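You operate a simulated robot arm through the tools that you are given. There is no shell and no other tool. Be economical: measure what you need, move in short steps, check, and stop when the job is done.

You are at the controls of a simulated robot arm. One attempt, no reset.

JOB
Blow the wet tube dry, stand it in the clean tray and cap it as the job card says.
Fine: one push of the air button. Set down upright: tube with the blue band.

Only the result counts: the job must be done as asked and must still hold three seconds after the hand-in. Knocking over, shifting, dropping, spilling or breaking anything else fails it. A push-on lid holds only when it is set on centred and level and pressed home; a screw cap is set on level and turned clockwise until tight.

ROBOT AND FRAMES
A 7-joint arm with a three-finger gripper on a trunk, on a base that drives. Base frame: it is fixed to the floor where the robot stands at the start and does not move with it; the origin is under the middle of the robot, x ahead of it, y to its left, z up; the surface under the hand at the start is at about z = 888. Lengths are in mm, angles in degrees, forces in N, time in s.
Its first joint turns from -166.0 to 166.0 degrees. Places, roughly: blue air button [500, 100, 900]; clean tray [600, -100, 900]; flange of the tube with the blue band [600, 600, 1000]; plate under the air nozzle [600, 200, 900]. Payload 2.69 kg.
The TCP is the grasp point between the finger pads, 29 mm short of the fingertips. In the tool frame z runs along the fingers and y along their closing line. The gripper opens to 120 mm. The gripper's body begins 78 mm behind the TCP.
Orientation is told as [roll, pitch, yaw] about the base's x, y, z axes, in that order, counted from this pose: with the fingers straight down and closing along the base's y, the tool's x points along the base's -x, its y along +y and its z along -z.

CONTROLS
- The arm moves only by the tool step_arm. Its argument "plan" is a list of rows, each a list of 7 numbers: the closure, from 0 (fully open) to 1 (shut), then the shift along the base's x, y, z in mm, then the turn, a rotation vector about the base's x, y, z in degrees. In form: [[jaw, x, y, z, wx, wy, wz], ...]. A call has 1 to 8 rows; each row is the pose to reach, as a shift and turn from the pose commanded when the call began. Each row takes 0.2 s and may step no farther than 50 mm and 8.6 degrees from the row before; otherwise, or with a gripper value out of range, the whole call is refused. A pose out of reach is approached as far as the arm can. The call stops where the force on the tool passes 40 N (or 10 N more than at its start, if that is more) or the arm is blocked; 0.2 s more then pass. The fingers move at their own pace and stop on an object; they squeeze with about 38 N. The grip force told is the motor's: it shows also when the fingers shut on nothing. Time passes only in rows, and 0.2 s behind the last, so rows that repeat a pose let the fingers close. It gives the time, the measured TCP pose, the force on the tool (base axes), the opening and the grip force at its end, in the units of the frame above (readings bear some noise), with the torque about the TCP (base axes, N m) and any sound that the robot's microphone picked up.
- Cameras (640 x 400 px; columns grow to the right, rows downward): "scene" is now at [310.4, 178.4, 1291.1]; the picture's right is [-0.16, -0.99, -0.00], its down [-0.70, 0.12, -0.71] and it looks along [0.70, -0.11, -0.71] (base axes); focal length 214 px, centre (320, 200). "wrist" rides on the gripper at [63, 0, -104] in the tool frame; the picture's right is [0.00, 1.00, 0.00], its down [-0.83, 0.00, -0.56] and it looks along [-0.56, 0.00, 0.83] (tool axes); focal length 275 px, centre (320, 200).
- snapshot(camera): a new picture of that camera. The clock stands still meanwhile.
- raise_lower(by): slides the trunk up (or, below 0, down) by that many mm; the arm and the scene camera ride with it, the base frame stays. It gives what a move gives, with no picture.
- steer(legs): drives the robot by 1 to 6 legs, each [ahead, left, turn to the left] in mm, mm and degrees, along the robot's own axes; the way and the turn of a leg run together, so that a leg with both is an arc; at most 1500 mm and 180 degrees a leg. The arm and the cameras ride along, it lands a little off, and it stops where it bumps. It gives what a move gives.
- pan_tilt(pan, tilt): turns the head with the scene camera to pan (to the left, within 143 degrees either way) and tilt (down, from -29 to 69), counted from straight ahead of the robot. It gives what a move gives.
- locate(camera, pixels): there is no depth. For up to 12 entries [column, row, z] of the newest picture of that camera ("zoom" is the newest enlarged one), the place [x, y] in the base frame at which the ray of that pixel passes the height z, good to about 2 mm, but the place of the scene camera against the robot may be out by one fixed shift of up to 25 mm in any direction. The clock stands still meanwhile.
- inspect(camera, box): a new picture of the part [left, top, right, bottom] of that camera's present view, enlarged. The clock stands still meanwhile.
- sign_off(): hands the job in; it is judged then, once.

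Go step by step. Measure first, check grasps and placings, and put right what went wrong. The budget is 80 turns and 60 pictures, counting those below and the enlarged ones. Unless the task says otherwise, let go and move clear before handing in, and close with one line.

The tools are called after ">>>" as name(argument=value, ...) on one line, values as JSON. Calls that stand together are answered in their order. step_arm: Moves the arm, as the interface text tells. Its arguments: {"type":"object","properties":{"plan":{"type":"array"}},"required":["plan"]} The other tools are called the same way: raise_lower (by) slides the trunk up or down; steer (legs) drives the base; pan_tilt (pan, tilt) turns the head that bears the scene camera; snapshot (camera) takes a picture; locate (camera, pixels) gives the place at which the rays of pixels pass given heights; inspect (camera, box) takes an enlarged picture of a part of a camera's view; sign_off () hands the job in.

At the start:

```text
time: 0.0
ee_pos: [535.9, 425.8, 1198.5]
tcp_rot: [0.0, -0.7, -0.2]
contact_force: [-0.2, -0.8, -0.5]
moment: [0.05, -0.03, -0.01]
opening: 120.2
finger_force: 0.0
trunk travel left (down, up): [-275.0, 311.0]
robot x, y, heading: [-8.1, 1.0, -0.2]
head pan, tilt: [-9.3, 45.7]
```

scene: 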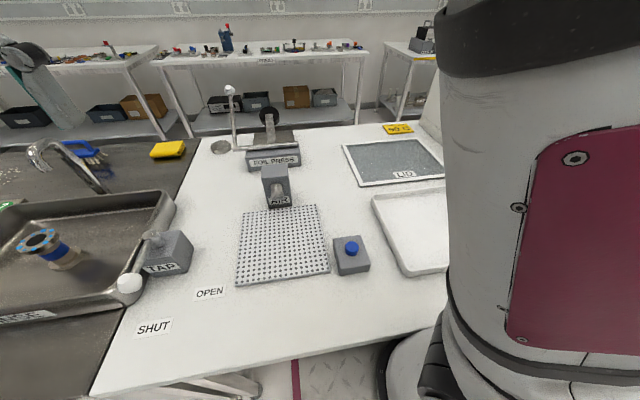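
wrist: 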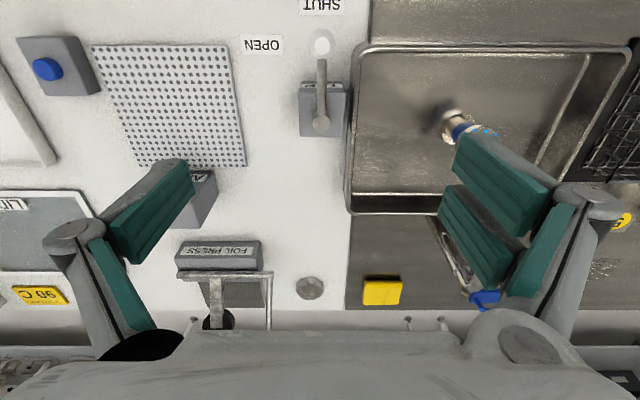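

The tube with the blue band lies or stands in the sink (scene ~45,248), and I have not yet found the job card. I will look closer at the sink and at the right side.

>>> inspect(camera="scene", box=[0, 120, 220, 330])

>>> inspect(camera="scene", box=[200, 80, 450, 280])

>>> pan_tilt(pan=40, tilt=40)

>>> snapshot(camera="scene")

```text
1.90 times, centred on (110, 225) of scene
```

zoom: 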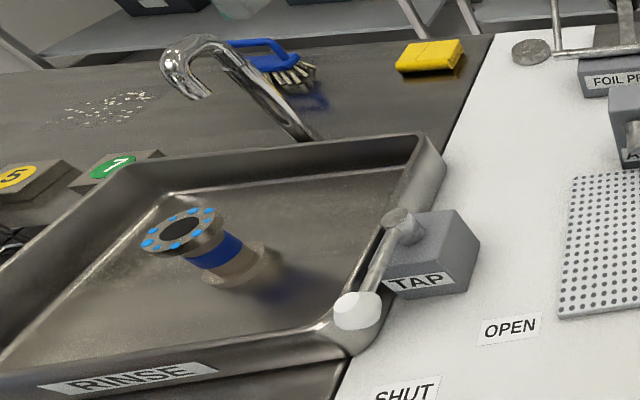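

```text
2.00 times, centred on (325, 180) of scene
```

zoom: 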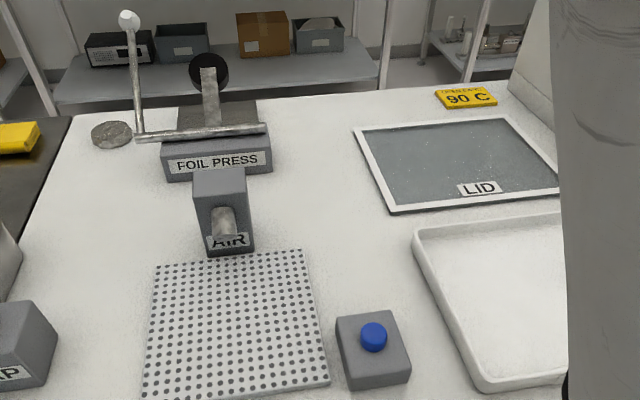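

```text
time: 1.2
ee_pos: [538.2, 427.1, 1195.6]
tcp_rot: [0.0, -0.5, -0.2]
contact_force: [-0.2, -0.3, 0.8]
moment: [0.0, -0.02, -0.03]
opening: 120.0
finger_force: 0.0
trunk travel left (down, up): [-275.0, 311.0]
robot x, y, heading: [-13.9, -0.1, -0.2]
head pan, tilt: [40.0, 40.0]
```

```text
55 pictures are left
```

scene: 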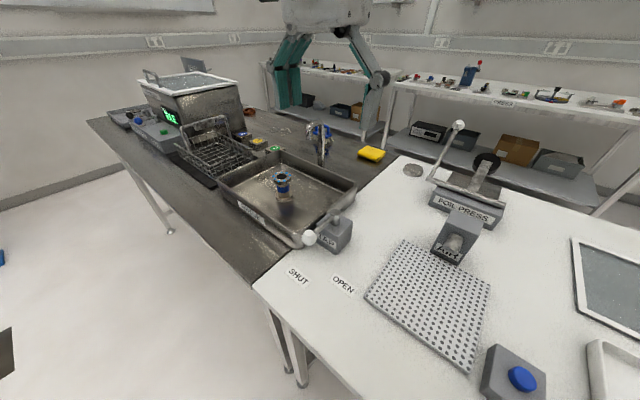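

The tube stands upright in the sink (282,185 in this view). Now I look to the right for the job card, tray and caps.

>>> pan_tilt(pan=-50, tilt=40)

>>> snapshot(camera="scene")

>>> pan_tilt(pan=-110, tilt=30)

>>> snapshot(camera="scene")

>>> pan_tilt(pan=0, tilt=15)

>>> snapshot(camera="scene")

```text
time: 2.8
ee_pos: [538.8, 426.2, 1195.1]
tcp_rot: [0.0, -0.5, -0.2]
contact_force: [-0.2, 0.2, 0.4]
moment: [-0.03, -0.01, -0.01]
opening: 119.8
finger_force: 0.0
trunk travel left (down, up): [-275.0, 311.0]
robot x, y, heading: [-13.8, -0.8, -0.1]
head pan, tilt: [-50.0, 40.0]
```

```text
54 pictures are left
```

scene: 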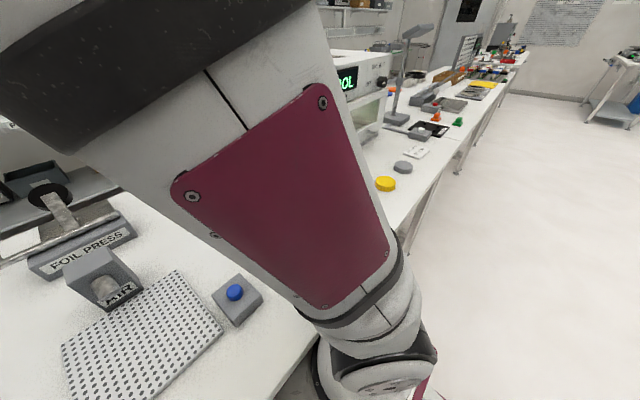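

```text
time: 4.1
ee_pos: [537.2, 427.5, 1196.9]
tcp_rot: [0.0, -0.5, -0.1]
contact_force: [0.4, 0.0, -0.1]
moment: [0.01, 0.0, -0.01]
opening: 119.9
finger_force: 0.0
trunk travel left (down, up): [-275.0, 311.0]
robot x, y, heading: [-15.0, -0.8, -0.2]
head pan, tilt: [-110.0, 30.0]
```

```text
53 pictures are left
```

scene: 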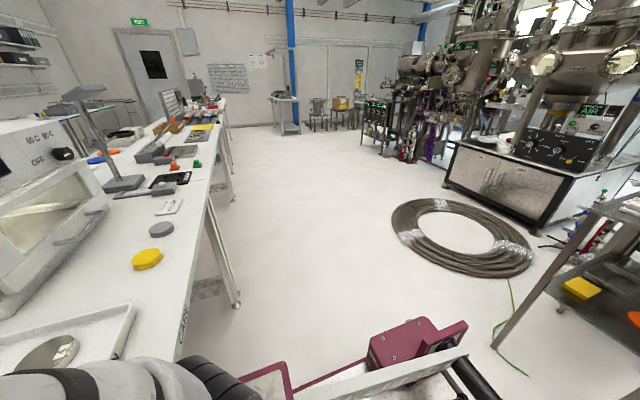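

```text
time: 6.0
ee_pos: [537.7, 426.6, 1197.3]
tcp_rot: [-0.1, -0.5, -0.2]
contact_force: [-0.8, 0.7, 0.1]
moment: [0.0, 0.03, -0.01]
opening: 120.0
finger_force: 0.0
trunk travel left (down, up): [-275.0, 311.0]
robot x, y, heading: [-12.9, -1.6, -0.1]
head pan, tilt: [0.0, 15.0]
```

```text
52 pictures are left
```

scene: 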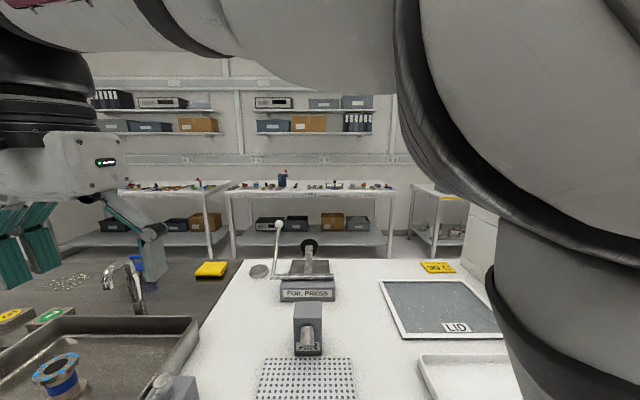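

A "CARD" label (183,322), a card (168,207) and yellow and grey caps show in the right-hand view; I'll zoom there.

>>> pan_tilt(pan=-100, tilt=45)

>>> snapshot(camera="scene")

>>> inspect(camera="scene", box=[60, 40, 260, 180])

```text
time: 7.8
ee_pos: [537.5, 427.6, 1196.8]
tcp_rot: [0.0, -0.6, -0.1]
contact_force: [0.4, 0.2, -0.7]
moment: [0.0, 0.02, 0.02]
opening: 120.2
finger_force: 0.1
trunk travel left (down, up): [-275.0, 311.0]
robot x, y, heading: [-8.9, 2.2, 0.1]
head pan, tilt: [-100.0, 45.0]
```

```text
51 pictures are left
```

scene: 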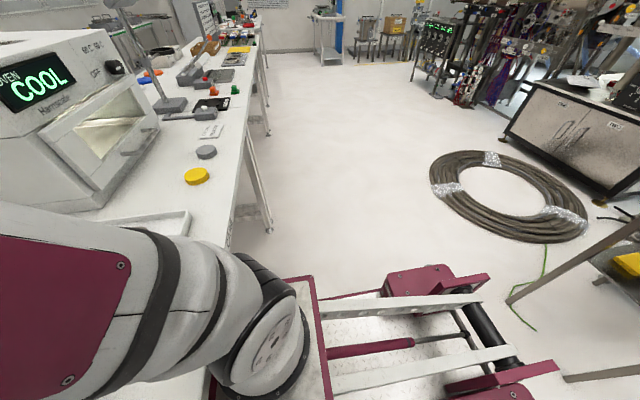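

```text
2.86 times, centred on (160, 110) of scene
```

zoom: 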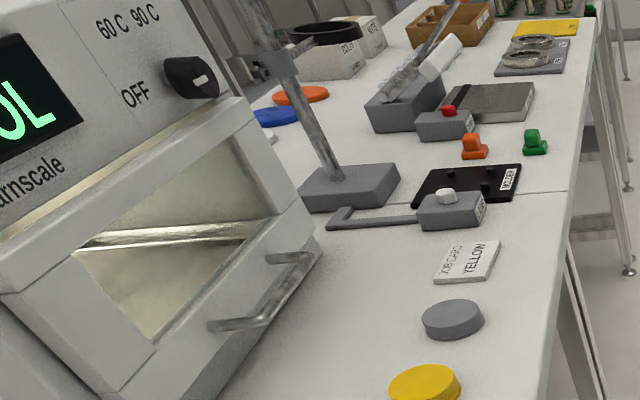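

The card reads "YELLOW"; I'll read it at more zoom and check the small print.

>>> inspect(camera="scene", box=[185, 110, 245, 190])

>>> locate(camera="scene", pixels=[[197, 174, 905], [207, 152, 905], [211, 131, 890]])

>>> inspect(camera="wrist", box=[360, 60, 560, 200])

```text
5.00 times, centred on (215, 150) of scene
```

zoom: 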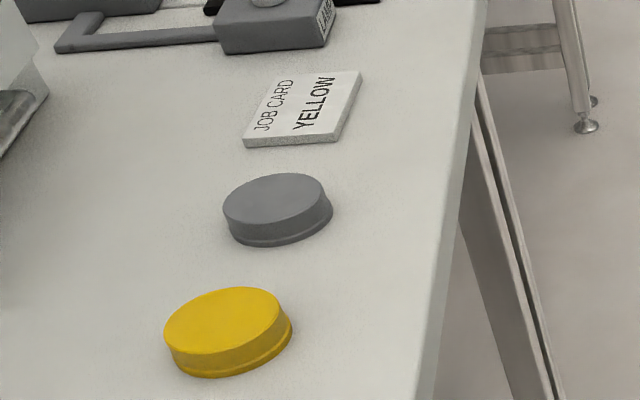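

```text
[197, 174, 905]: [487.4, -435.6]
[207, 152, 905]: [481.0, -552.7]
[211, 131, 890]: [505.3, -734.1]
```

```text
2.86 times, centred on (460, 130) of wrist
```

zoom: 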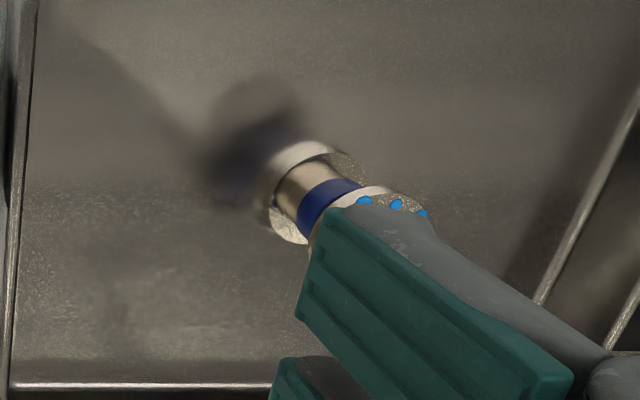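

Card: cap YELLOW, which sits near (487,-436). Next I bring the wrist camera over the tube for precise location.

>>> step_arm(plan=[[0, 10, 45, 0, 0, 0, 0], [0, 20, 90, 0, 0, 0, 0], [0, 30, 135, 0, 0, 0, 0], [0, 40, 175, 0, 0, 0, 0], [0, 40, 175, 0, 0, 0, 0]])

>>> snapshot(camera="wrist")

>>> pan_tilt(pan=35, tilt=40)

>>> snapshot(camera="scene")

```text
time: 9.2
ee_pos: [569.0, 532.9, 1176.2]
tcp_rot: [0.3, -0.4, -1.0]
contact_force: [-0.7, -0.2, 1.3]
moment: [-0.01, -0.01, 0.01]
opening: 119.8
finger_force: 0.1
out of reach, approached as far as the arm can: row 3, 4, 5
trunk travel left (down, up): [-275.0, 311.0]
robot x, y, heading: [-14.9, -10.9, -1.1]
head pan, tilt: [-100.0, 45.0]
stopped in row 5: the arm was blocked; the commanded pose is now the measured one
```

```text
47 pictures are left
```

wrist: 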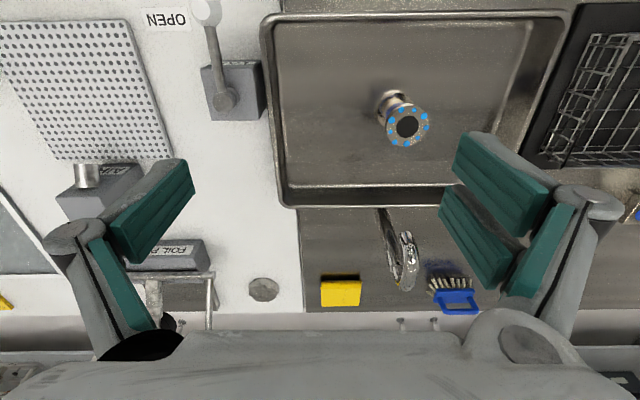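

```text
time: 11.3
ee_pos: [567.9, 533.0, 1176.5]
tcp_rot: [0.3, -0.4, -1.0]
contact_force: [0.3, 1.0, 1.1]
moment: [-0.01, 0.02, -0.01]
opening: 119.9
finger_force: 0.0
trunk travel left (down, up): [-275.0, 311.0]
robot x, y, heading: [-11.2, -13.9, -0.8]
head pan, tilt: [35.0, 40.0]
```

```text
46 pictures are left
```

scene: 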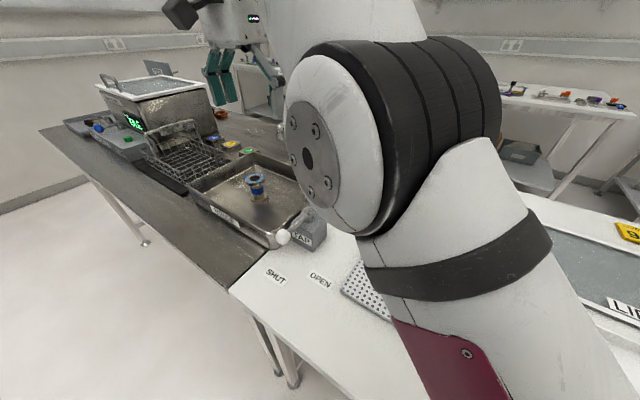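

The flange top is at wrist (408,127); the arm hit its reach limit, so I'll get a fix and drive the robot left a bit.

>>> locate(camera="wrist", pixels=[[408, 127, 1000], [386, 125, 1000], [430, 125, 1000], [407, 107, 1000], [407, 147, 1000], [377, 100, 888], [530, 120, 900]])

>>> steer(legs=[[0, 300, 0]])

>>> snapshot(camera="wrist")

```text
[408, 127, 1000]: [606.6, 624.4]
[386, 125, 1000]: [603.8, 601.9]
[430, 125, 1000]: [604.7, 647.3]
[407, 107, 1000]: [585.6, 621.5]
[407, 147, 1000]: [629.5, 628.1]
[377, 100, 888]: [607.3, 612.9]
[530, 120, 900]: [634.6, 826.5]
```

```text
time: 13.4
ee_pos: [598.3, 751.3, 1178.0]
tcp_rot: [0.4, -0.5, -4.1]
contact_force: [-2.3, -0.5, 0.2]
moment: [0.03, -0.33, -0.02]
opening: 119.8
finger_force: 0.0
trunk travel left (down, up): [-275.0, 311.0]
robot x, y, heading: [-9.7, 240.7, -3.8]
head pan, tilt: [35.0, 40.0]
```

```text
45 pictures are left
```

wrist: 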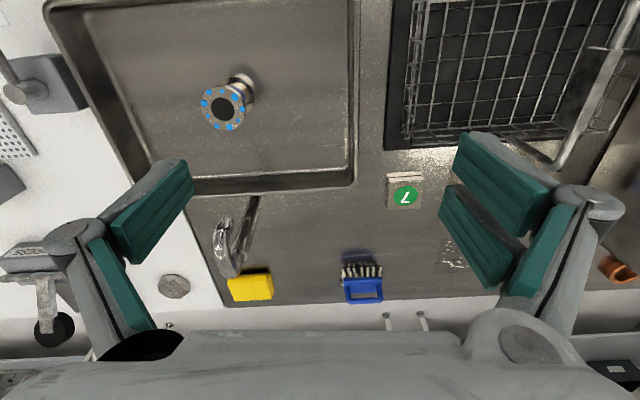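

From the new stand the flange top is at (222,106); I triangulate its height and centre.

>>> locate(camera="wrist", pixels=[[222, 108, 1000], [222, 108, 980], [222, 108, 1020], [222, 108, 960], [200, 106, 1000], [246, 106, 1000]])

>>> inspect(camera="wrist", box=[170, 50, 290, 150])

```text
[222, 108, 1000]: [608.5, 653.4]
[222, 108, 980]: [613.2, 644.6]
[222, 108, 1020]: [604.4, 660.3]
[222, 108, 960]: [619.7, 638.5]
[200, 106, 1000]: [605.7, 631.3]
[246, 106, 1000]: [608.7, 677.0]
```

```text
4.00 times, centred on (230, 100) of wrist
```

zoom: 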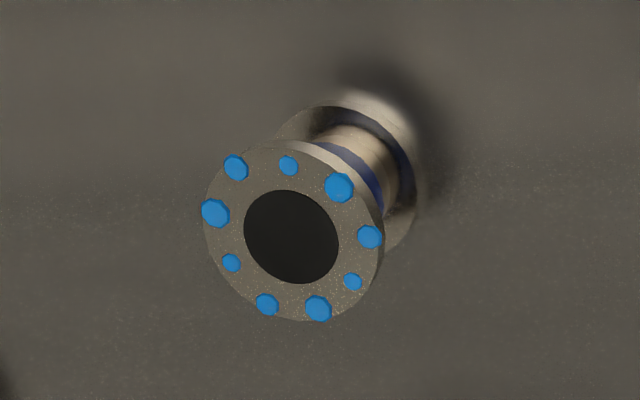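

Triangulation gives a flange top of about (620,638,957), OD about 52. I move closer over it to verify.

>>> step_arm(plan=[[0, -5, -28, -20, 0, 0, 1], [0, -10, -56, -40, 0, 0, 2], [0, -15, -84, -60, 0, 0, 3], [0, -20, -112, -78, 0, 0, 4], [0, -20, -112, -78, 0, 0, 4]])

>>> snapshot(camera="wrist")

>>> snapshot(camera="scene")

```text
time: 14.6
ee_pos: [576.9, 639.6, 1098.0]
tcp_rot: [0.3, -0.5, 0.0]
contact_force: [-0.1, 0.2, -0.1]
moment: [0.03, 0.01, 0.01]
opening: 120.1
finger_force: 0.1
trunk travel left (down, up): [-275.0, 311.0]
robot x, y, heading: [-12.8, 243.6, -4.2]
head pan, tilt: [35.0, 40.0]
```

```text
43 pictures are left
```

wrist: 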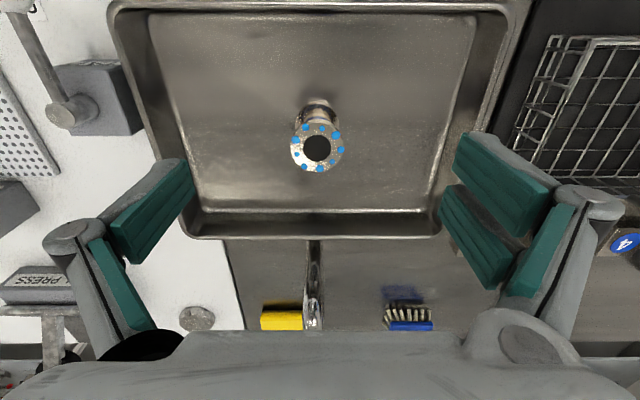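

```text
42 pictures are left
```

scene: 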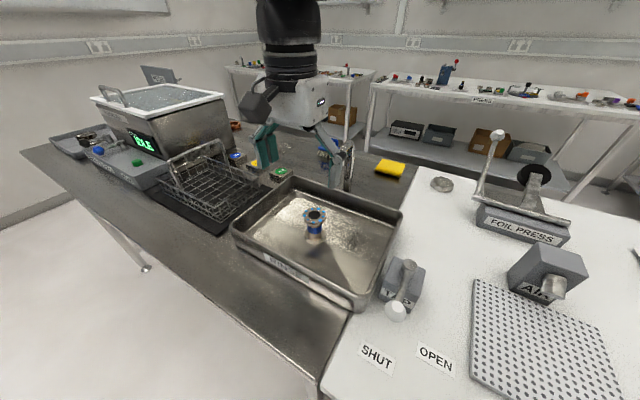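

The flange is now at (317,148), centred in y. Getting numbers for it, the sink walls and faucet.

>>> locate(camera="wrist", pixels=[[317, 148, 1000], [317, 148, 957], [290, 146, 957], [345, 146, 957], [317, 123, 957], [317, 172, 957], [315, 325, 1000], [314, 245, 900], [180, 180, 920], [455, 180, 920], [320, 235, 910]])

>>> inspect(camera="scene", box=[230, 120, 420, 300])

```text
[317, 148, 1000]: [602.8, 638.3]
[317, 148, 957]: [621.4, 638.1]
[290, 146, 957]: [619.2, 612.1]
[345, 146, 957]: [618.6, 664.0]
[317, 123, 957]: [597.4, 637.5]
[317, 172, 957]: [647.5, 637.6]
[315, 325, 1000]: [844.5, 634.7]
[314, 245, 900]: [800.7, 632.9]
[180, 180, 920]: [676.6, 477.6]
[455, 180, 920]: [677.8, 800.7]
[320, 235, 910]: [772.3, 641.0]
```

```text
2.22 times, centred on (325, 210) of scene
```

zoom: 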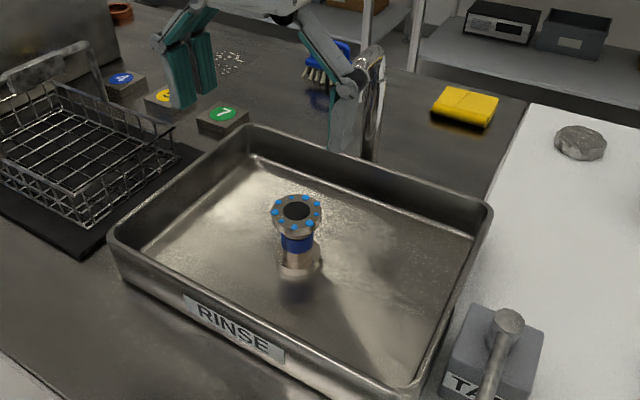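

The flange centre is (621,638), top about z 957, OD about 52. I move over it and descend with fingers open to z≈951.

>>> step_arm(plan=[[0, 22, -1, -20, 0, 0, 0], [0, 44, -2, -50, 0, 0, 0], [0, 44, -2, -90, 0, 0, 0], [0, 44, -2, -125, 0, 0, 0], [0, 44, -2, -147, 0, 0, 0], [0, 44, -2, -147, 0, 0, 0]])

>>> snapshot(camera="wrist")

>>> inspect(camera="scene", box=[230, 120, 420, 300])

```text
time: 16.0
ee_pos: [624.3, 636.1, 952.3]
tcp_rot: [0.3, -0.5, -0.1]
contact_force: [0.0, 0.0, 0.7]
moment: [-0.01, -0.01, -0.01]
opening: 119.9
finger_force: 0.1
trunk travel left (down, up): [-275.0, 311.0]
robot x, y, heading: [-12.2, 243.6, -4.2]
head pan, tilt: [35.0, 40.0]
```

```text
40 pictures are left
```

wrist: 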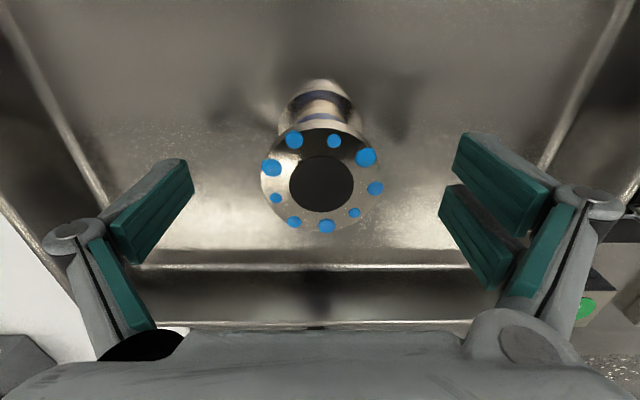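

```text
2.22 times, centred on (325, 210) of scene
```

zoom: 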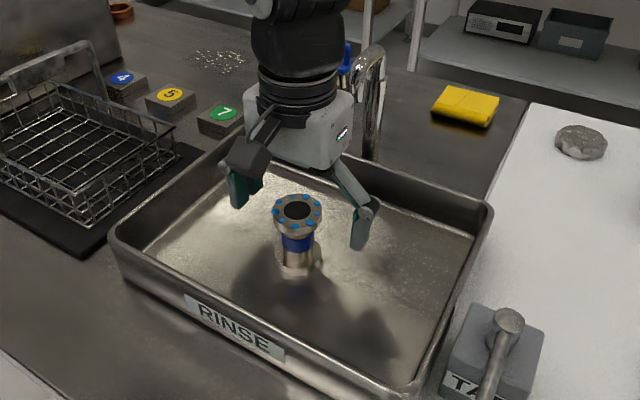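

The tube's centre is at (321,184), about 4 mm nearer than the TCP. I correct by −4 mm in x and close.

>>> step_arm(plan=[[0, -4, 1, -2, 0, 0, 0], [0.4, -4, 1, -2, 0, 0, 0], [0.8, -4, 1, -2, 0, 0, 0], [1, -4, 1, -2, 0, 0, 0], [1, -4, 1, -2, 0, 0, 0]])

>>> step_arm(plan=[[1, 0, 0, 10, 0, 0, 0], [1, 0, 0, 40, 0, 0, 0], [1, 0, 0, 80, 0, 0, 0], [1, 0, 0, 120, 0, 0, 0], [1, 0, 0, 160, 0, 0, 0], [1, 0, 0, 160, 0, 0, 0]])

>>> inspect(camera="scene", box=[230, 60, 420, 300])

>>> snapshot(camera="wrist")

```text
time: 17.2
ee_pos: [620.7, 637.1, 950.2]
tcp_rot: [0.4, -0.5, -0.2]
contact_force: [2.3, -1.5, 2.3]
moment: [-0.1, -0.01, 0.01]
opening: 48.0
finger_force: 37.9
trunk travel left (down, up): [-275.0, 311.0]
robot x, y, heading: [-13.8, 242.5, -3.9]
head pan, tilt: [35.0, 40.0]
```

```text
time: 18.6
ee_pos: [618.6, 636.7, 1110.0]
tcp_rot: [0.3, -0.5, -0.1]
contact_force: [0.0, -0.2, -3.3]
moment: [0.0, 0.0, -0.01]
opening: 47.7
finger_force: 38.0
trunk travel left (down, up): [-275.0, 311.0]
robot x, y, heading: [-12.5, 239.8, -4.2]
head pan, tilt: [35.0, 40.0]
```

```text
1.67 times, centred on (325, 180) of scene
```

zoom: 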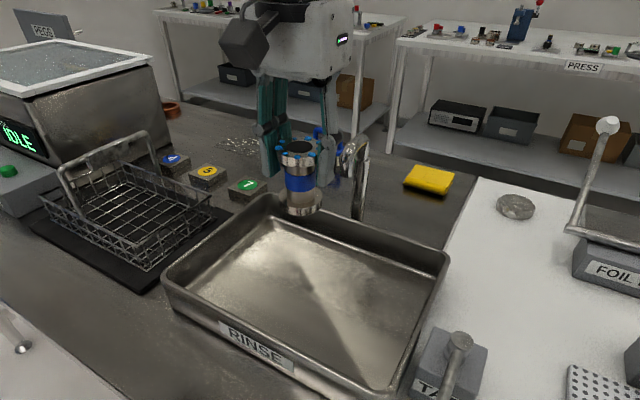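

```text
37 pictures are left
```

wrist: 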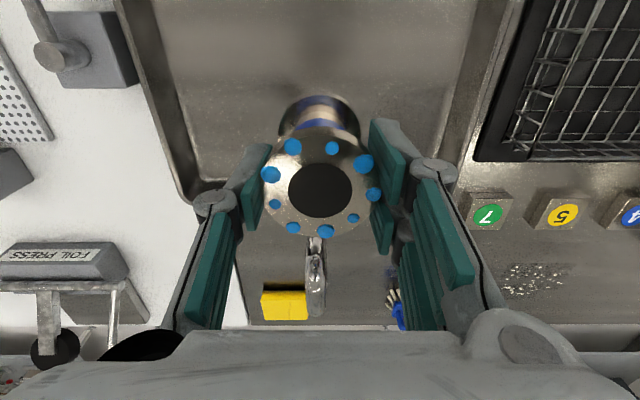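

The tube is held level (opening 47.7). I lift a bit and drive back to the right toward the plate.

>>> step_arm(plan=[[1, -20, 0, 20, 0, 0, 0], [1, -40, 0, 50, 0, 0, 0], [1, -40, 0, 50, 0, 0, 0]])

>>> steer(legs=[[0, -300, 4]])

>>> pan_tilt(pan=0, tilt=45)

>>> snapshot(camera="scene")

>>> snapshot(camera="wrist")

```text
time: 19.4
ee_pos: [577.3, 634.3, 1160.8]
tcp_rot: [0.4, -0.5, -0.2]
contact_force: [-0.2, 0.0, -2.8]
moment: [-0.04, 0.0, -0.05]
opening: 47.7
finger_force: 37.7
trunk travel left (down, up): [-275.0, 311.0]
robot x, y, heading: [-9.4, 241.8, -4.1]
head pan, tilt: [35.0, 40.0]
```

```text
time: 21.4
ee_pos: [545.8, 378.3, 1152.4]
tcp_rot: [0.1, -0.2, 3.9]
contact_force: [0.2, -0.3, -2.2]
moment: [-0.02, -0.02, 0.02]
opening: 47.4
finger_force: 37.7
trunk travel left (down, up): [-275.0, 311.0]
robot x, y, heading: [-24.1, -61.6, -0.1]
head pan, tilt: [35.0, 40.0]
```

```text
time: 22.4
ee_pos: [546.7, 377.9, 1152.6]
tcp_rot: [0.0, 0.0, 3.9]
contact_force: [1.0, -0.1, -3.3]
moment: [-0.01, -0.04, 0.01]
opening: 47.5
finger_force: 38.3
trunk travel left (down, up): [-275.0, 311.0]
robot x, y, heading: [-23.5, -56.7, -0.3]
head pan, tilt: [0.0, 45.0]
```

```text
36 pictures are left
```

scene: 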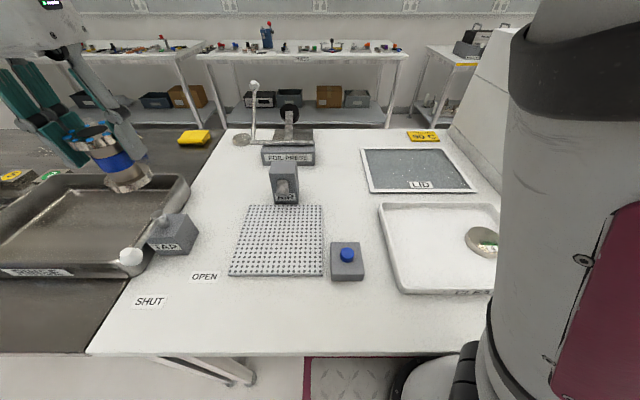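

```text
35 pictures are left
```

wrist: 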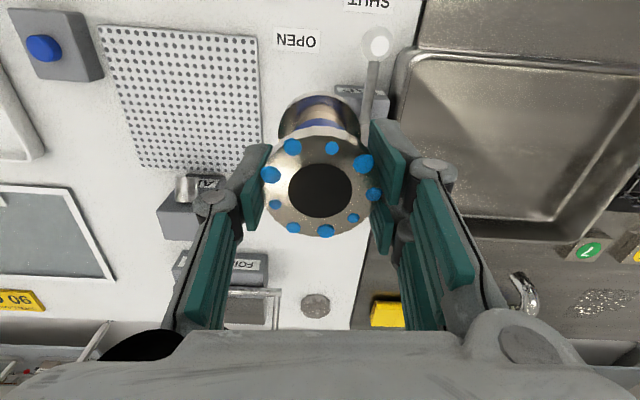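

The tray also holds a round object at scene (485,242) that must not be touched. I zoom at the air nozzle and tray and locate plate, button and nozzle from the wrist view.

>>> locate(camera="wrist", pixels=[[44, 47, 920], [98, 27, 895], [257, 37, 895], [140, 165, 895], [266, 170, 895], [185, 190, 960], [158, 212, 960], [98, 75, 888], [375, 45, 960]])

>>> locate(camera="scene", pixels=[[347, 255, 920], [248, 205, 895], [322, 205, 895], [322, 276, 895], [229, 276, 895], [485, 242, 895], [380, 203, 905], [400, 293, 905], [283, 187, 960], [500, 203, 905]])

>>> inspect(camera="scene", box=[220, 120, 380, 290])

>>> inspect(camera="scene", box=[360, 180, 520, 300])

```text
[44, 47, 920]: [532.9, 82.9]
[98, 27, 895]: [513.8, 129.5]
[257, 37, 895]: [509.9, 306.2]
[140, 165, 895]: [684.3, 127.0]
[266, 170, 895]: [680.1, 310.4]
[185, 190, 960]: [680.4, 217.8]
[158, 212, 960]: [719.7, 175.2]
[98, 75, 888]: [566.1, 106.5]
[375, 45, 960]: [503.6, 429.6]
```

```text
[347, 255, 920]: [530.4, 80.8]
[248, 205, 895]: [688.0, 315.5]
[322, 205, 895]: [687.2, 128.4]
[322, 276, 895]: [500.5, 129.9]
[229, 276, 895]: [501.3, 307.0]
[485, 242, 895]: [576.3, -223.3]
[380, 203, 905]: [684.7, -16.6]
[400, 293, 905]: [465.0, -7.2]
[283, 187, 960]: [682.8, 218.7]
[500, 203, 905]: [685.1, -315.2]
```

```text
2.35 times, centred on (300, 205) of scene
```

zoom: 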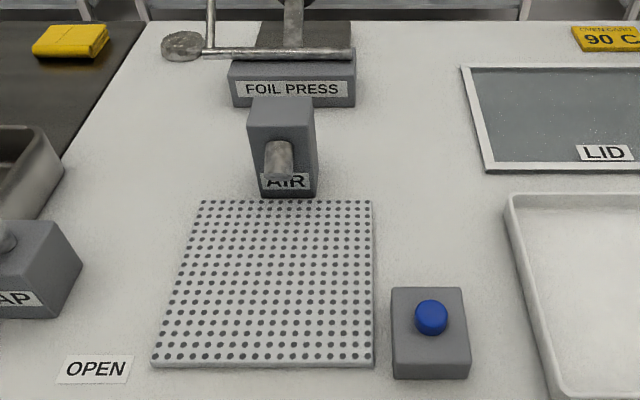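

```text
3.33 times, centred on (440, 240) of scene
```

zoom: 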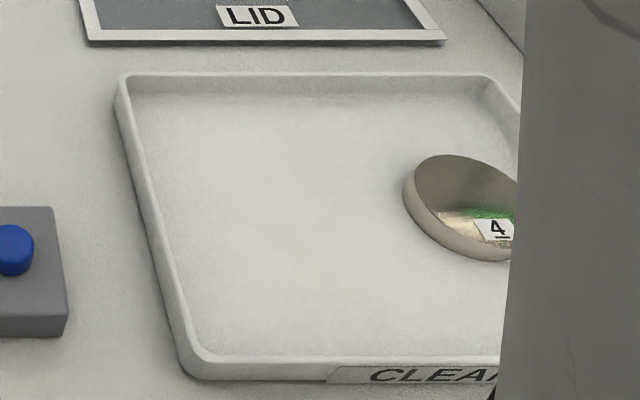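

Scene and wrist agree; plate spans x 507–685, y 128–310, nozzle at (681,218) facing the robot, button at (532,82). I carry the tube to above (605,219).

>>> step_arm(plan=[[1, 10, -35, 0, 0, 0, -1], [1, 22, -75, 0, 0, 0, -2], [1, 36, -115, -10, 0, 0, -3], [1, 50, -145, -40, 0, 0, -3.9], [1, 58, -159, -80, 0, 0, -3.9], [1, 58, -159, -110, 0, 0, -3.9], [1, 58, -159, -110, 0, 0, -3.9]])

>>> snapshot(camera="scene")

>>> snapshot(camera="wrist")

```text
time: 24.1
ee_pos: [603.8, 217.6, 1042.5]
tcp_rot: [0.2, -0.2, 0.0]
contact_force: [-0.8, -0.9, -2.8]
moment: [0.0, -0.02, 0.01]
opening: 47.4
finger_force: 38.0
trunk travel left (down, up): [-275.0, 311.0]
robot x, y, heading: [-20.9, -61.7, -0.3]
head pan, tilt: [0.0, 45.0]
```

```text
32 pictures are left
```

scene: 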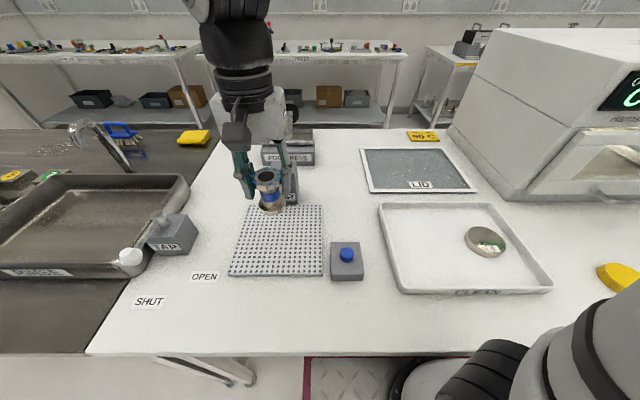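

```text
31 pictures are left
```

wrist: 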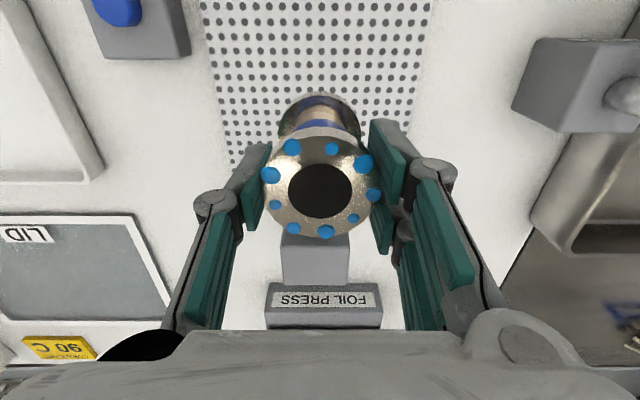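

Aligned with the nozzle. I lower toward the plate, then in small steps until contact.

>>> step_arm(plan=[[1, 0, 0, -30, 0, 0, 0], [1, 0, 0, -55, 0, 0, 0], [1, 0, 0, -60, 0, 0, 0], [1, 0, 0, -64, 0, 0, 0], [1, 0, 0, -68, 0, 0, 0], [1, 0, 0, -71, 0, 0, 0], [1, 0, 0, -74, 0, 0, 0], [1, 0, 0, -77, 0, 0, 0]])

```text
time: 25.9
ee_pos: [603.9, 218.4, 965.3]
tcp_rot: [0.2, -0.1, 0.0]
contact_force: [0.4, -0.1, -2.2]
moment: [0.02, -0.01, 0.04]
opening: 47.4
finger_force: 38.2
trunk travel left (down, up): [-275.0, 311.0]
robot x, y, heading: [-24.0, -58.1, -0.1]
head pan, tilt: [0.0, 45.0]
```

>>> step_arm(plan=[[1, 0, 0, -2, 0, 0, 0], [1, 0, 0, -4, 0, 0, 0], [1, 0, 0, -6, 0, 0, 0]])

>>> inspect(camera="scene", box=[220, 140, 320, 240])

```text
time: 26.6
ee_pos: [603.1, 220.2, 959.5]
tcp_rot: [0.0, -0.1, 0.0]
contact_force: [0.8, 0.8, -2.6]
moment: [0.0, 0.03, 0.01]
opening: 47.7
finger_force: 37.8
trunk travel left (down, up): [-275.0, 311.0]
robot x, y, heading: [-23.9, -59.7, -0.2]
head pan, tilt: [0.0, 45.0]
```

```text
4.00 times, centred on (270, 190) of scene
```

zoom: 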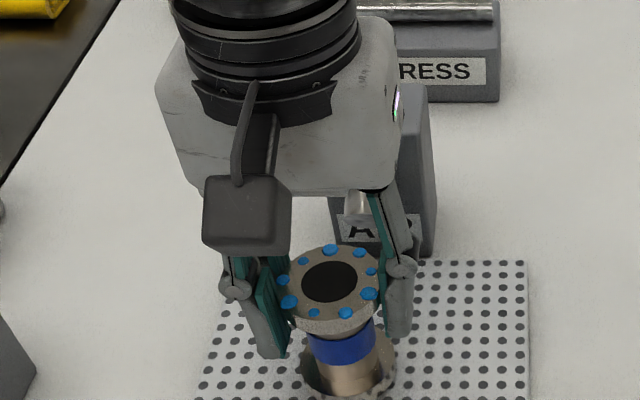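

Still 2.6 N of weight only; not yet touching. Continue down in 2 mm steps.

>>> step_arm(plan=[[1, 0, 0, -2, 0, 0, 0], [1, 0, 0, -4, 0, 0, 0], [1, 0, 0, -6, 0, 0, 0]])

```text
time: 27.4
ee_pos: [603.9, 219.7, 954.7]
tcp_rot: [0.1, -0.2, -0.1]
contact_force: [-3.5, -3.2, 15.3]
moment: [-0.01, -0.16, -0.02]
opening: 47.5
finger_force: 37.4
trunk travel left (down, up): [-275.0, 311.0]
robot x, y, heading: [-25.7, -60.7, -0.2]
head pan, tilt: [0.0, 45.0]
```

Contact at z≈955 (15 N). I ease up 1 mm, open, and rise clear.

>>> step_arm(plan=[[1, 0, 0, 1, 0, 0, 0], [0.5, 0, 0, 1, 0, 0, 0], [0.2, 0, 0, 1, 0, 0, 0], [0, 0, 0, 1, 0, 0, 0], [0, 0, 0, 1, 0, 0, 0], [0, 0, 0, 40, 0, 0, 0], [0, 0, 0, 80, 0, 0, 0], [0, 0, 0, 110, 0, 0, 0]])

>>> snapshot(camera="wrist")

>>> snapshot(camera="scene")

```text
time: 29.2
ee_pos: [602.7, 220.6, 1061.8]
tcp_rot: [0.0, -0.1, 0.0]
contact_force: [0.3, 0.0, 1.0]
moment: [0.02, 0.01, 0.01]
opening: 120.3
finger_force: 0.0
trunk travel left (down, up): [-275.0, 311.0]
robot x, y, heading: [-23.5, -56.8, -0.2]
head pan, tilt: [0.0, 45.0]
```

```text
29 pictures are left
```

wrist: 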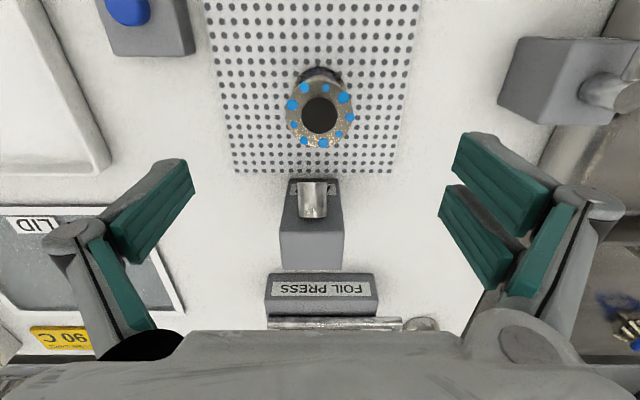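

```text
28 pictures are left
```

scene: 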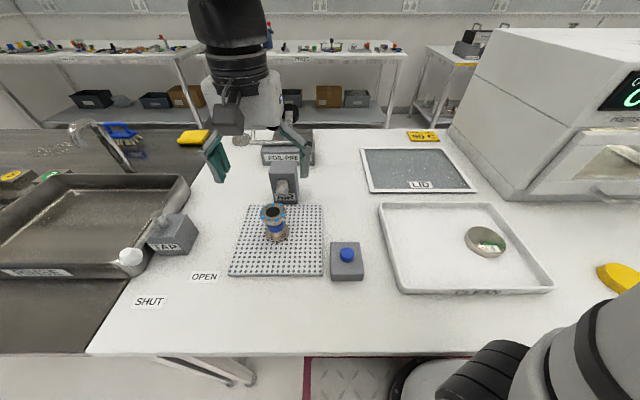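

The tube stands on the plate at the nozzle. I close the fingers and move toward the button, looking down at it first.

>>> step_arm(plan=[[0.3, -15, -35, 0, 0, 0, 0], [0.6, -35, -75, 0, 0, 0, 0], [1, -60, -110, 0, 0, 0, 0], [1, -95, -137, 0, 0, 0, 0], [1, -95, -137, 0, 0, 0, 0]])

>>> snapshot(camera="wrist")

```text
time: 30.4
ee_pos: [507.4, 81.4, 1063.7]
tcp_rot: [0.1, 0.0, 0.0]
contact_force: [0.7, 0.3, -1.2]
moment: [-0.01, 0.03, 0.0]
opening: 0.0
finger_force: 28.5
trunk travel left (down, up): [-275.0, 311.0]
robot x, y, heading: [-24.6, -58.0, -0.2]
head pan, tilt: [0.0, 45.0]
```

```text
27 pictures are left
```

wrist: 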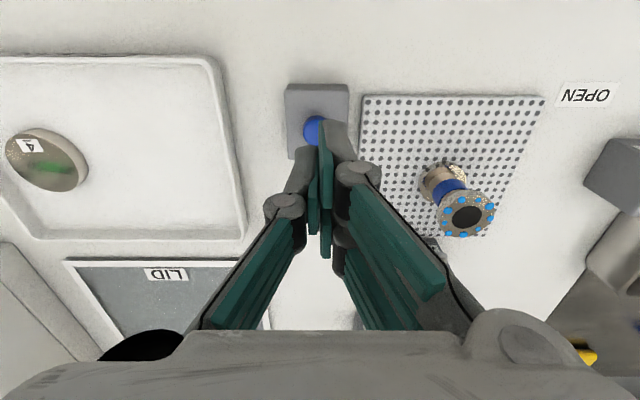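

Button top at (317,130). I locate it at candidate heights and compare with earlier views.

>>> locate(camera="wrist", pixels=[[316, 130, 910], [316, 130, 920], [316, 130, 930], [316, 130, 940], [287, 86, 888], [350, 86, 888]])

>>> locate(camera="scene", pixels=[[347, 253, 910], [347, 253, 920], [347, 253, 930], [347, 253, 940], [332, 281, 888], [363, 280, 888]])

>>> inspect(camera="wrist", box=[270, 70, 370, 200])

```text
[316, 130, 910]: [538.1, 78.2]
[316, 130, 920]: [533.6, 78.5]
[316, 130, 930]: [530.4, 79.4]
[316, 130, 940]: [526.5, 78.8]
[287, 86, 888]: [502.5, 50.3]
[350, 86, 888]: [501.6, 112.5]
```

```text
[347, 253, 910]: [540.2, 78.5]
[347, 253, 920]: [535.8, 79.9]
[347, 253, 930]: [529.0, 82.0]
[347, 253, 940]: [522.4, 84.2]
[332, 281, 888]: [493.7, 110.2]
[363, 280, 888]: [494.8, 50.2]
```

```text
3.08 times, centred on (320, 135) of wrist
```

zoom: 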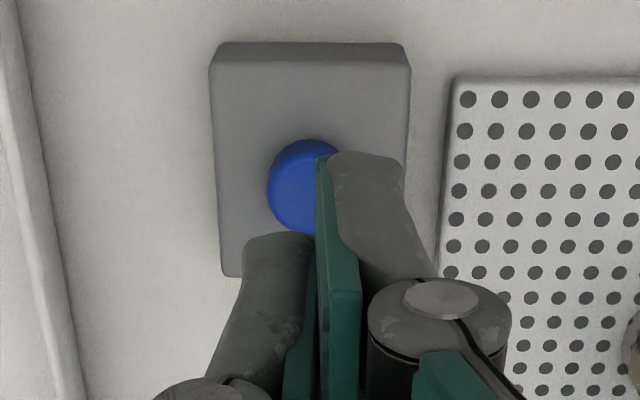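

Button centre ≈ (532,80). I move over it and descend to a little above it.

>>> step_arm(plan=[[1, 12, -1, -20, 0, 0, 0], [1, 24, -1, -50, 0, 0, 0], [1, 24, -1, -72, 0, 0, 0], [1, 24, -1, -82, 0, 0, 0], [1, 24, -1, -82, 0, 0, 0]])

>>> inspect(camera="scene", box=[290, 190, 410, 300])

```text
time: 31.6
ee_pos: [533.0, 81.0, 982.2]
tcp_rot: [0.1, -0.2, -0.1]
contact_force: [-0.1, 0.7, -0.4]
moment: [0.03, 0.02, 0.03]
opening: 0.0
finger_force: 28.7
trunk travel left (down, up): [-275.0, 311.0]
robot x, y, heading: [-21.1, -60.4, -0.2]
head pan, tilt: [0.0, 45.0]
```

```text
3.64 times, centred on (350, 245) of scene
```

zoom: 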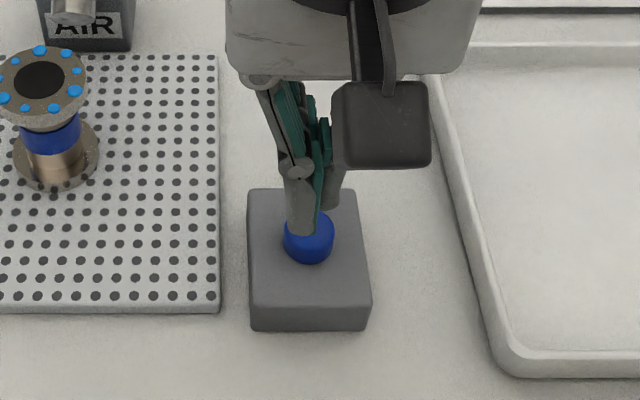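

The closed tips are centred over the button. I press down in small steps, watching force and sound.

>>> step_arm(plan=[[1, 0, 0, -4, 0, 0, 0], [1, 0, 0, -8, 0, 0, 0], [1, 0, 0, -12, 0, 0, 0], [1, 0, 0, -15, 0, 0, 0], [1, 0, 0, -18, 0, 0, 0]])

```text
time: 32.9
ee_pos: [532.7, 81.8, 963.5]
tcp_rot: [0.2, -0.1, 0.0]
contact_force: [0.5, 0.2, -0.1]
moment: [0.02, -0.03, 0.01]
opening: 0.0
finger_force: 28.5
trunk travel left (down, up): [-275.0, 311.0]
robot x, y, heading: [-25.5, -62.1, -0.2]
head pan, tilt: [0.0, 45.0]
```

>>> step_arm(plan=[[1, 0, 0, -3, 0, 0, 0], [1, 0, 0, -6, 0, 0, 0], [1, 0, 0, -8, 0, 0, 0], [1, 0, 0, -10, 0, 0, 0]])

```text
time: 33.9
ee_pos: [531.4, 80.6, 952.8]
tcp_rot: [0.1, -0.1, -0.1]
contact_force: [-0.4, -0.5, -0.1]
moment: [0.03, -0.01, 0.0]
opening: 0.0
finger_force: 28.1
trunk travel left (down, up): [-275.0, 311.0]
robot x, y, heading: [-22.1, -58.6, -0.2]
head pan, tilt: [0.0, 45.0]
```

Still no contact at tip z≈924; continue.

>>> step_arm(plan=[[1, 0, 0, -2, 0, 0, 0], [1, 0, 0, -4, 0, 0, 0], [1, 0, 0, -6, 0, 0, 0]])

```text
time: 34.6
ee_pos: [531.5, 81.7, 947.2]
tcp_rot: [0.1, -0.1, -0.1]
contact_force: [-0.2, -0.1, 1.4]
moment: [0.0, 0.02, -0.02]
opening: 6.2
finger_force: 28.3
trunk travel left (down, up): [-275.0, 311.0]
robot x, y, heading: [-23.0, -62.6, -0.3]
head pan, tilt: [0.0, 45.0]
```

The opening changed to 6.2 – something touches the tips; I check the view.

>>> inspect(camera="scene", box=[220, 170, 410, 300])

>>> inspect(camera="wrist", box=[260, 90, 390, 230])

```text
3.08 times, centred on (315, 235) of scene
```

zoom: 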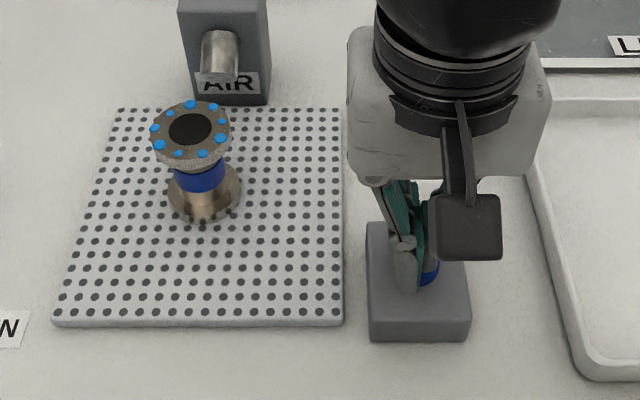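

```text
2.86 times, centred on (325, 160) of wrist
```

zoom: 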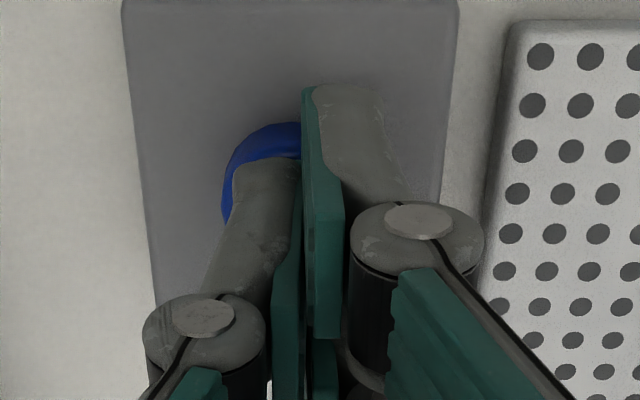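

The +y finger slipped past the button's right edge; the button centre is ≈(533,78), so I was ~3 mm too far in +y. I back up, recentre, and press again.

>>> step_arm(plan=[[1, 0, 0, 8, 0, 0, 0], [1, 0, 0, 16, 0, 0, 0], [1, 4, -4, 16, 0, 0, 0], [1, 4, -4, 16, 0, 0, 0]])

>>> inspect(camera="wrist", box=[260, 90, 390, 230])

```text
time: 35.6
ee_pos: [535.8, 77.2, 963.4]
tcp_rot: [0.1, -0.1, 0.1]
contact_force: [0.0, -0.1, -0.5]
moment: [0.01, 0.01, 0.03]
opening: 0.3
finger_force: 27.9
trunk travel left (down, up): [-275.0, 311.0]
robot x, y, heading: [-22.7, -60.1, -0.0]
head pan, tilt: [0.0, 45.0]
```

```text
2.86 times, centred on (325, 160) of wrist
```

zoom: 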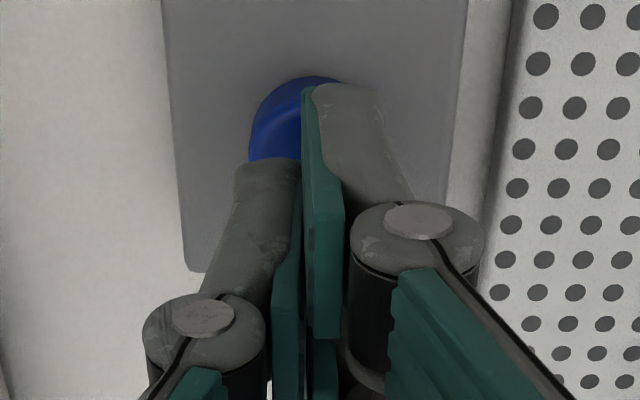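

The button arc peaks at about col 310 in the zoom, so it is now centred under the fingers. Press in small steps.

>>> step_arm(plan=[[1, 0, 0, -8, 0, 0, 0], [1, 0, 0, -13, 0, 0, 0], [1, 0, 0, -15, 0, 0, 0], [1, 0, 0, -17, 0, 0, 0], [1, 0, 0, -18, 0, 0, 0]])

```text
time: 36.9
ee_pos: [535.6, 77.2, 944.7]
tcp_rot: [0.1, -0.1, 0.1]
contact_force: [0.0, 0.4, 2.2]
moment: [0.04, -0.01, 0.02]
opening: 6.2
finger_force: 29.0
trunk travel left (down, up): [-275.0, 311.0]
robot x, y, heading: [-21.6, -61.1, 0.2]
head pan, tilt: [0.0, 45.0]
heard: click
```

A click was heard: the button was pushed once. I raise clear and check the tube for drops.

>>> step_arm(plan=[[1, 0, 0, 20, 0, 0, 0], [1, 0, 0, 60, 0, 0, 0], [1, 0, 0, 100, 0, 0, 0], [1, 0, 0, 120, 0, 0, 0], [1, 0, 0, 120, 0, 0, 0]])

>>> snapshot(camera="wrist")

```text
time: 38.0
ee_pos: [536.6, 79.6, 1066.3]
tcp_rot: [0.1, -0.2, 0.0]
contact_force: [0.4, -0.4, -0.7]
moment: [-0.01, 0.01, -0.01]
opening: 0.0
finger_force: 28.4
trunk travel left (down, up): [-275.0, 311.0]
robot x, y, heading: [-25.2, -61.9, -0.1]
head pan, tilt: [0.0, 45.0]
```

```text
21 pictures are left
```

wrist: 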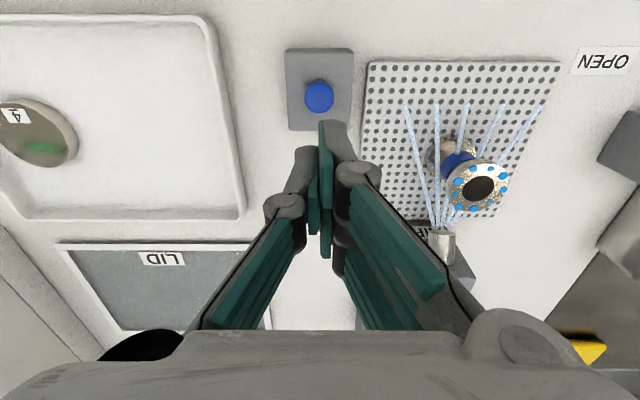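

Air is blowing over the tube (jets around 440,170); drops are still on. I wait a few seconds and look again.

>>> step_arm(plan=[[1, 0, 0, 0, 0, 0, 0], [0.8, 0, 0, 0, 0, 0, 0], [0.5, 0, 0, 0, 0, 0, 0], [0.2, 0, 0, 0, 0, 0, 0], [0, 0, 0, 0, 0, 0, 0], [0, 0, 0, 0, 0, 0, 0], [0, 0, 0, 0, 0, 0, 0], [0, 0, 0, 0, 0, 0, 0]])

>>> step_arm(plan=[[0, 0, 0, 0, 0, 0, 0], [0, 0, 0, 0, 0, 0, 0], [0, 0, 0, 0, 0, 0, 0], [0, 0, 0, 0, 0, 0, 0], [0, 0, 0, 0, 0, 0, 0], [0, 0, 0, 0, 0, 0, 0], [0, 0, 0, 0, 0, 0, 0], [0, 0, 0, 0, 0, 0, 0]])

>>> snapshot(camera="scene")

```text
time: 39.9
ee_pos: [537.4, 79.2, 1066.3]
tcp_rot: [0.1, -0.1, -0.1]
contact_force: [-0.3, 0.0, 1.2]
moment: [0.01, 0.03, 0.02]
opening: 119.9
finger_force: 0.1
trunk travel left (down, up): [-275.0, 311.0]
robot x, y, heading: [-22.6, -60.2, -0.0]
head pan, tilt: [0.0, 45.0]
```

```text
time: 41.6
ee_pos: [536.6, 78.8, 1066.1]
tcp_rot: [0.1, -0.1, -0.1]
contact_force: [0.1, 0.3, 0.3]
moment: [0.0, 0.0, 0.0]
opening: 120.0
finger_force: 0.1
trunk travel left (down, up): [-275.0, 311.0]
robot x, y, heading: [-23.4, -59.3, 0.1]
head pan, tilt: [0.0, 45.0]
```

```text
20 pictures are left
```

scene: 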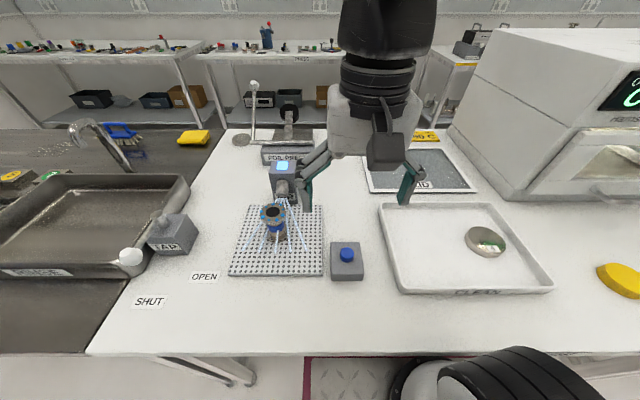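

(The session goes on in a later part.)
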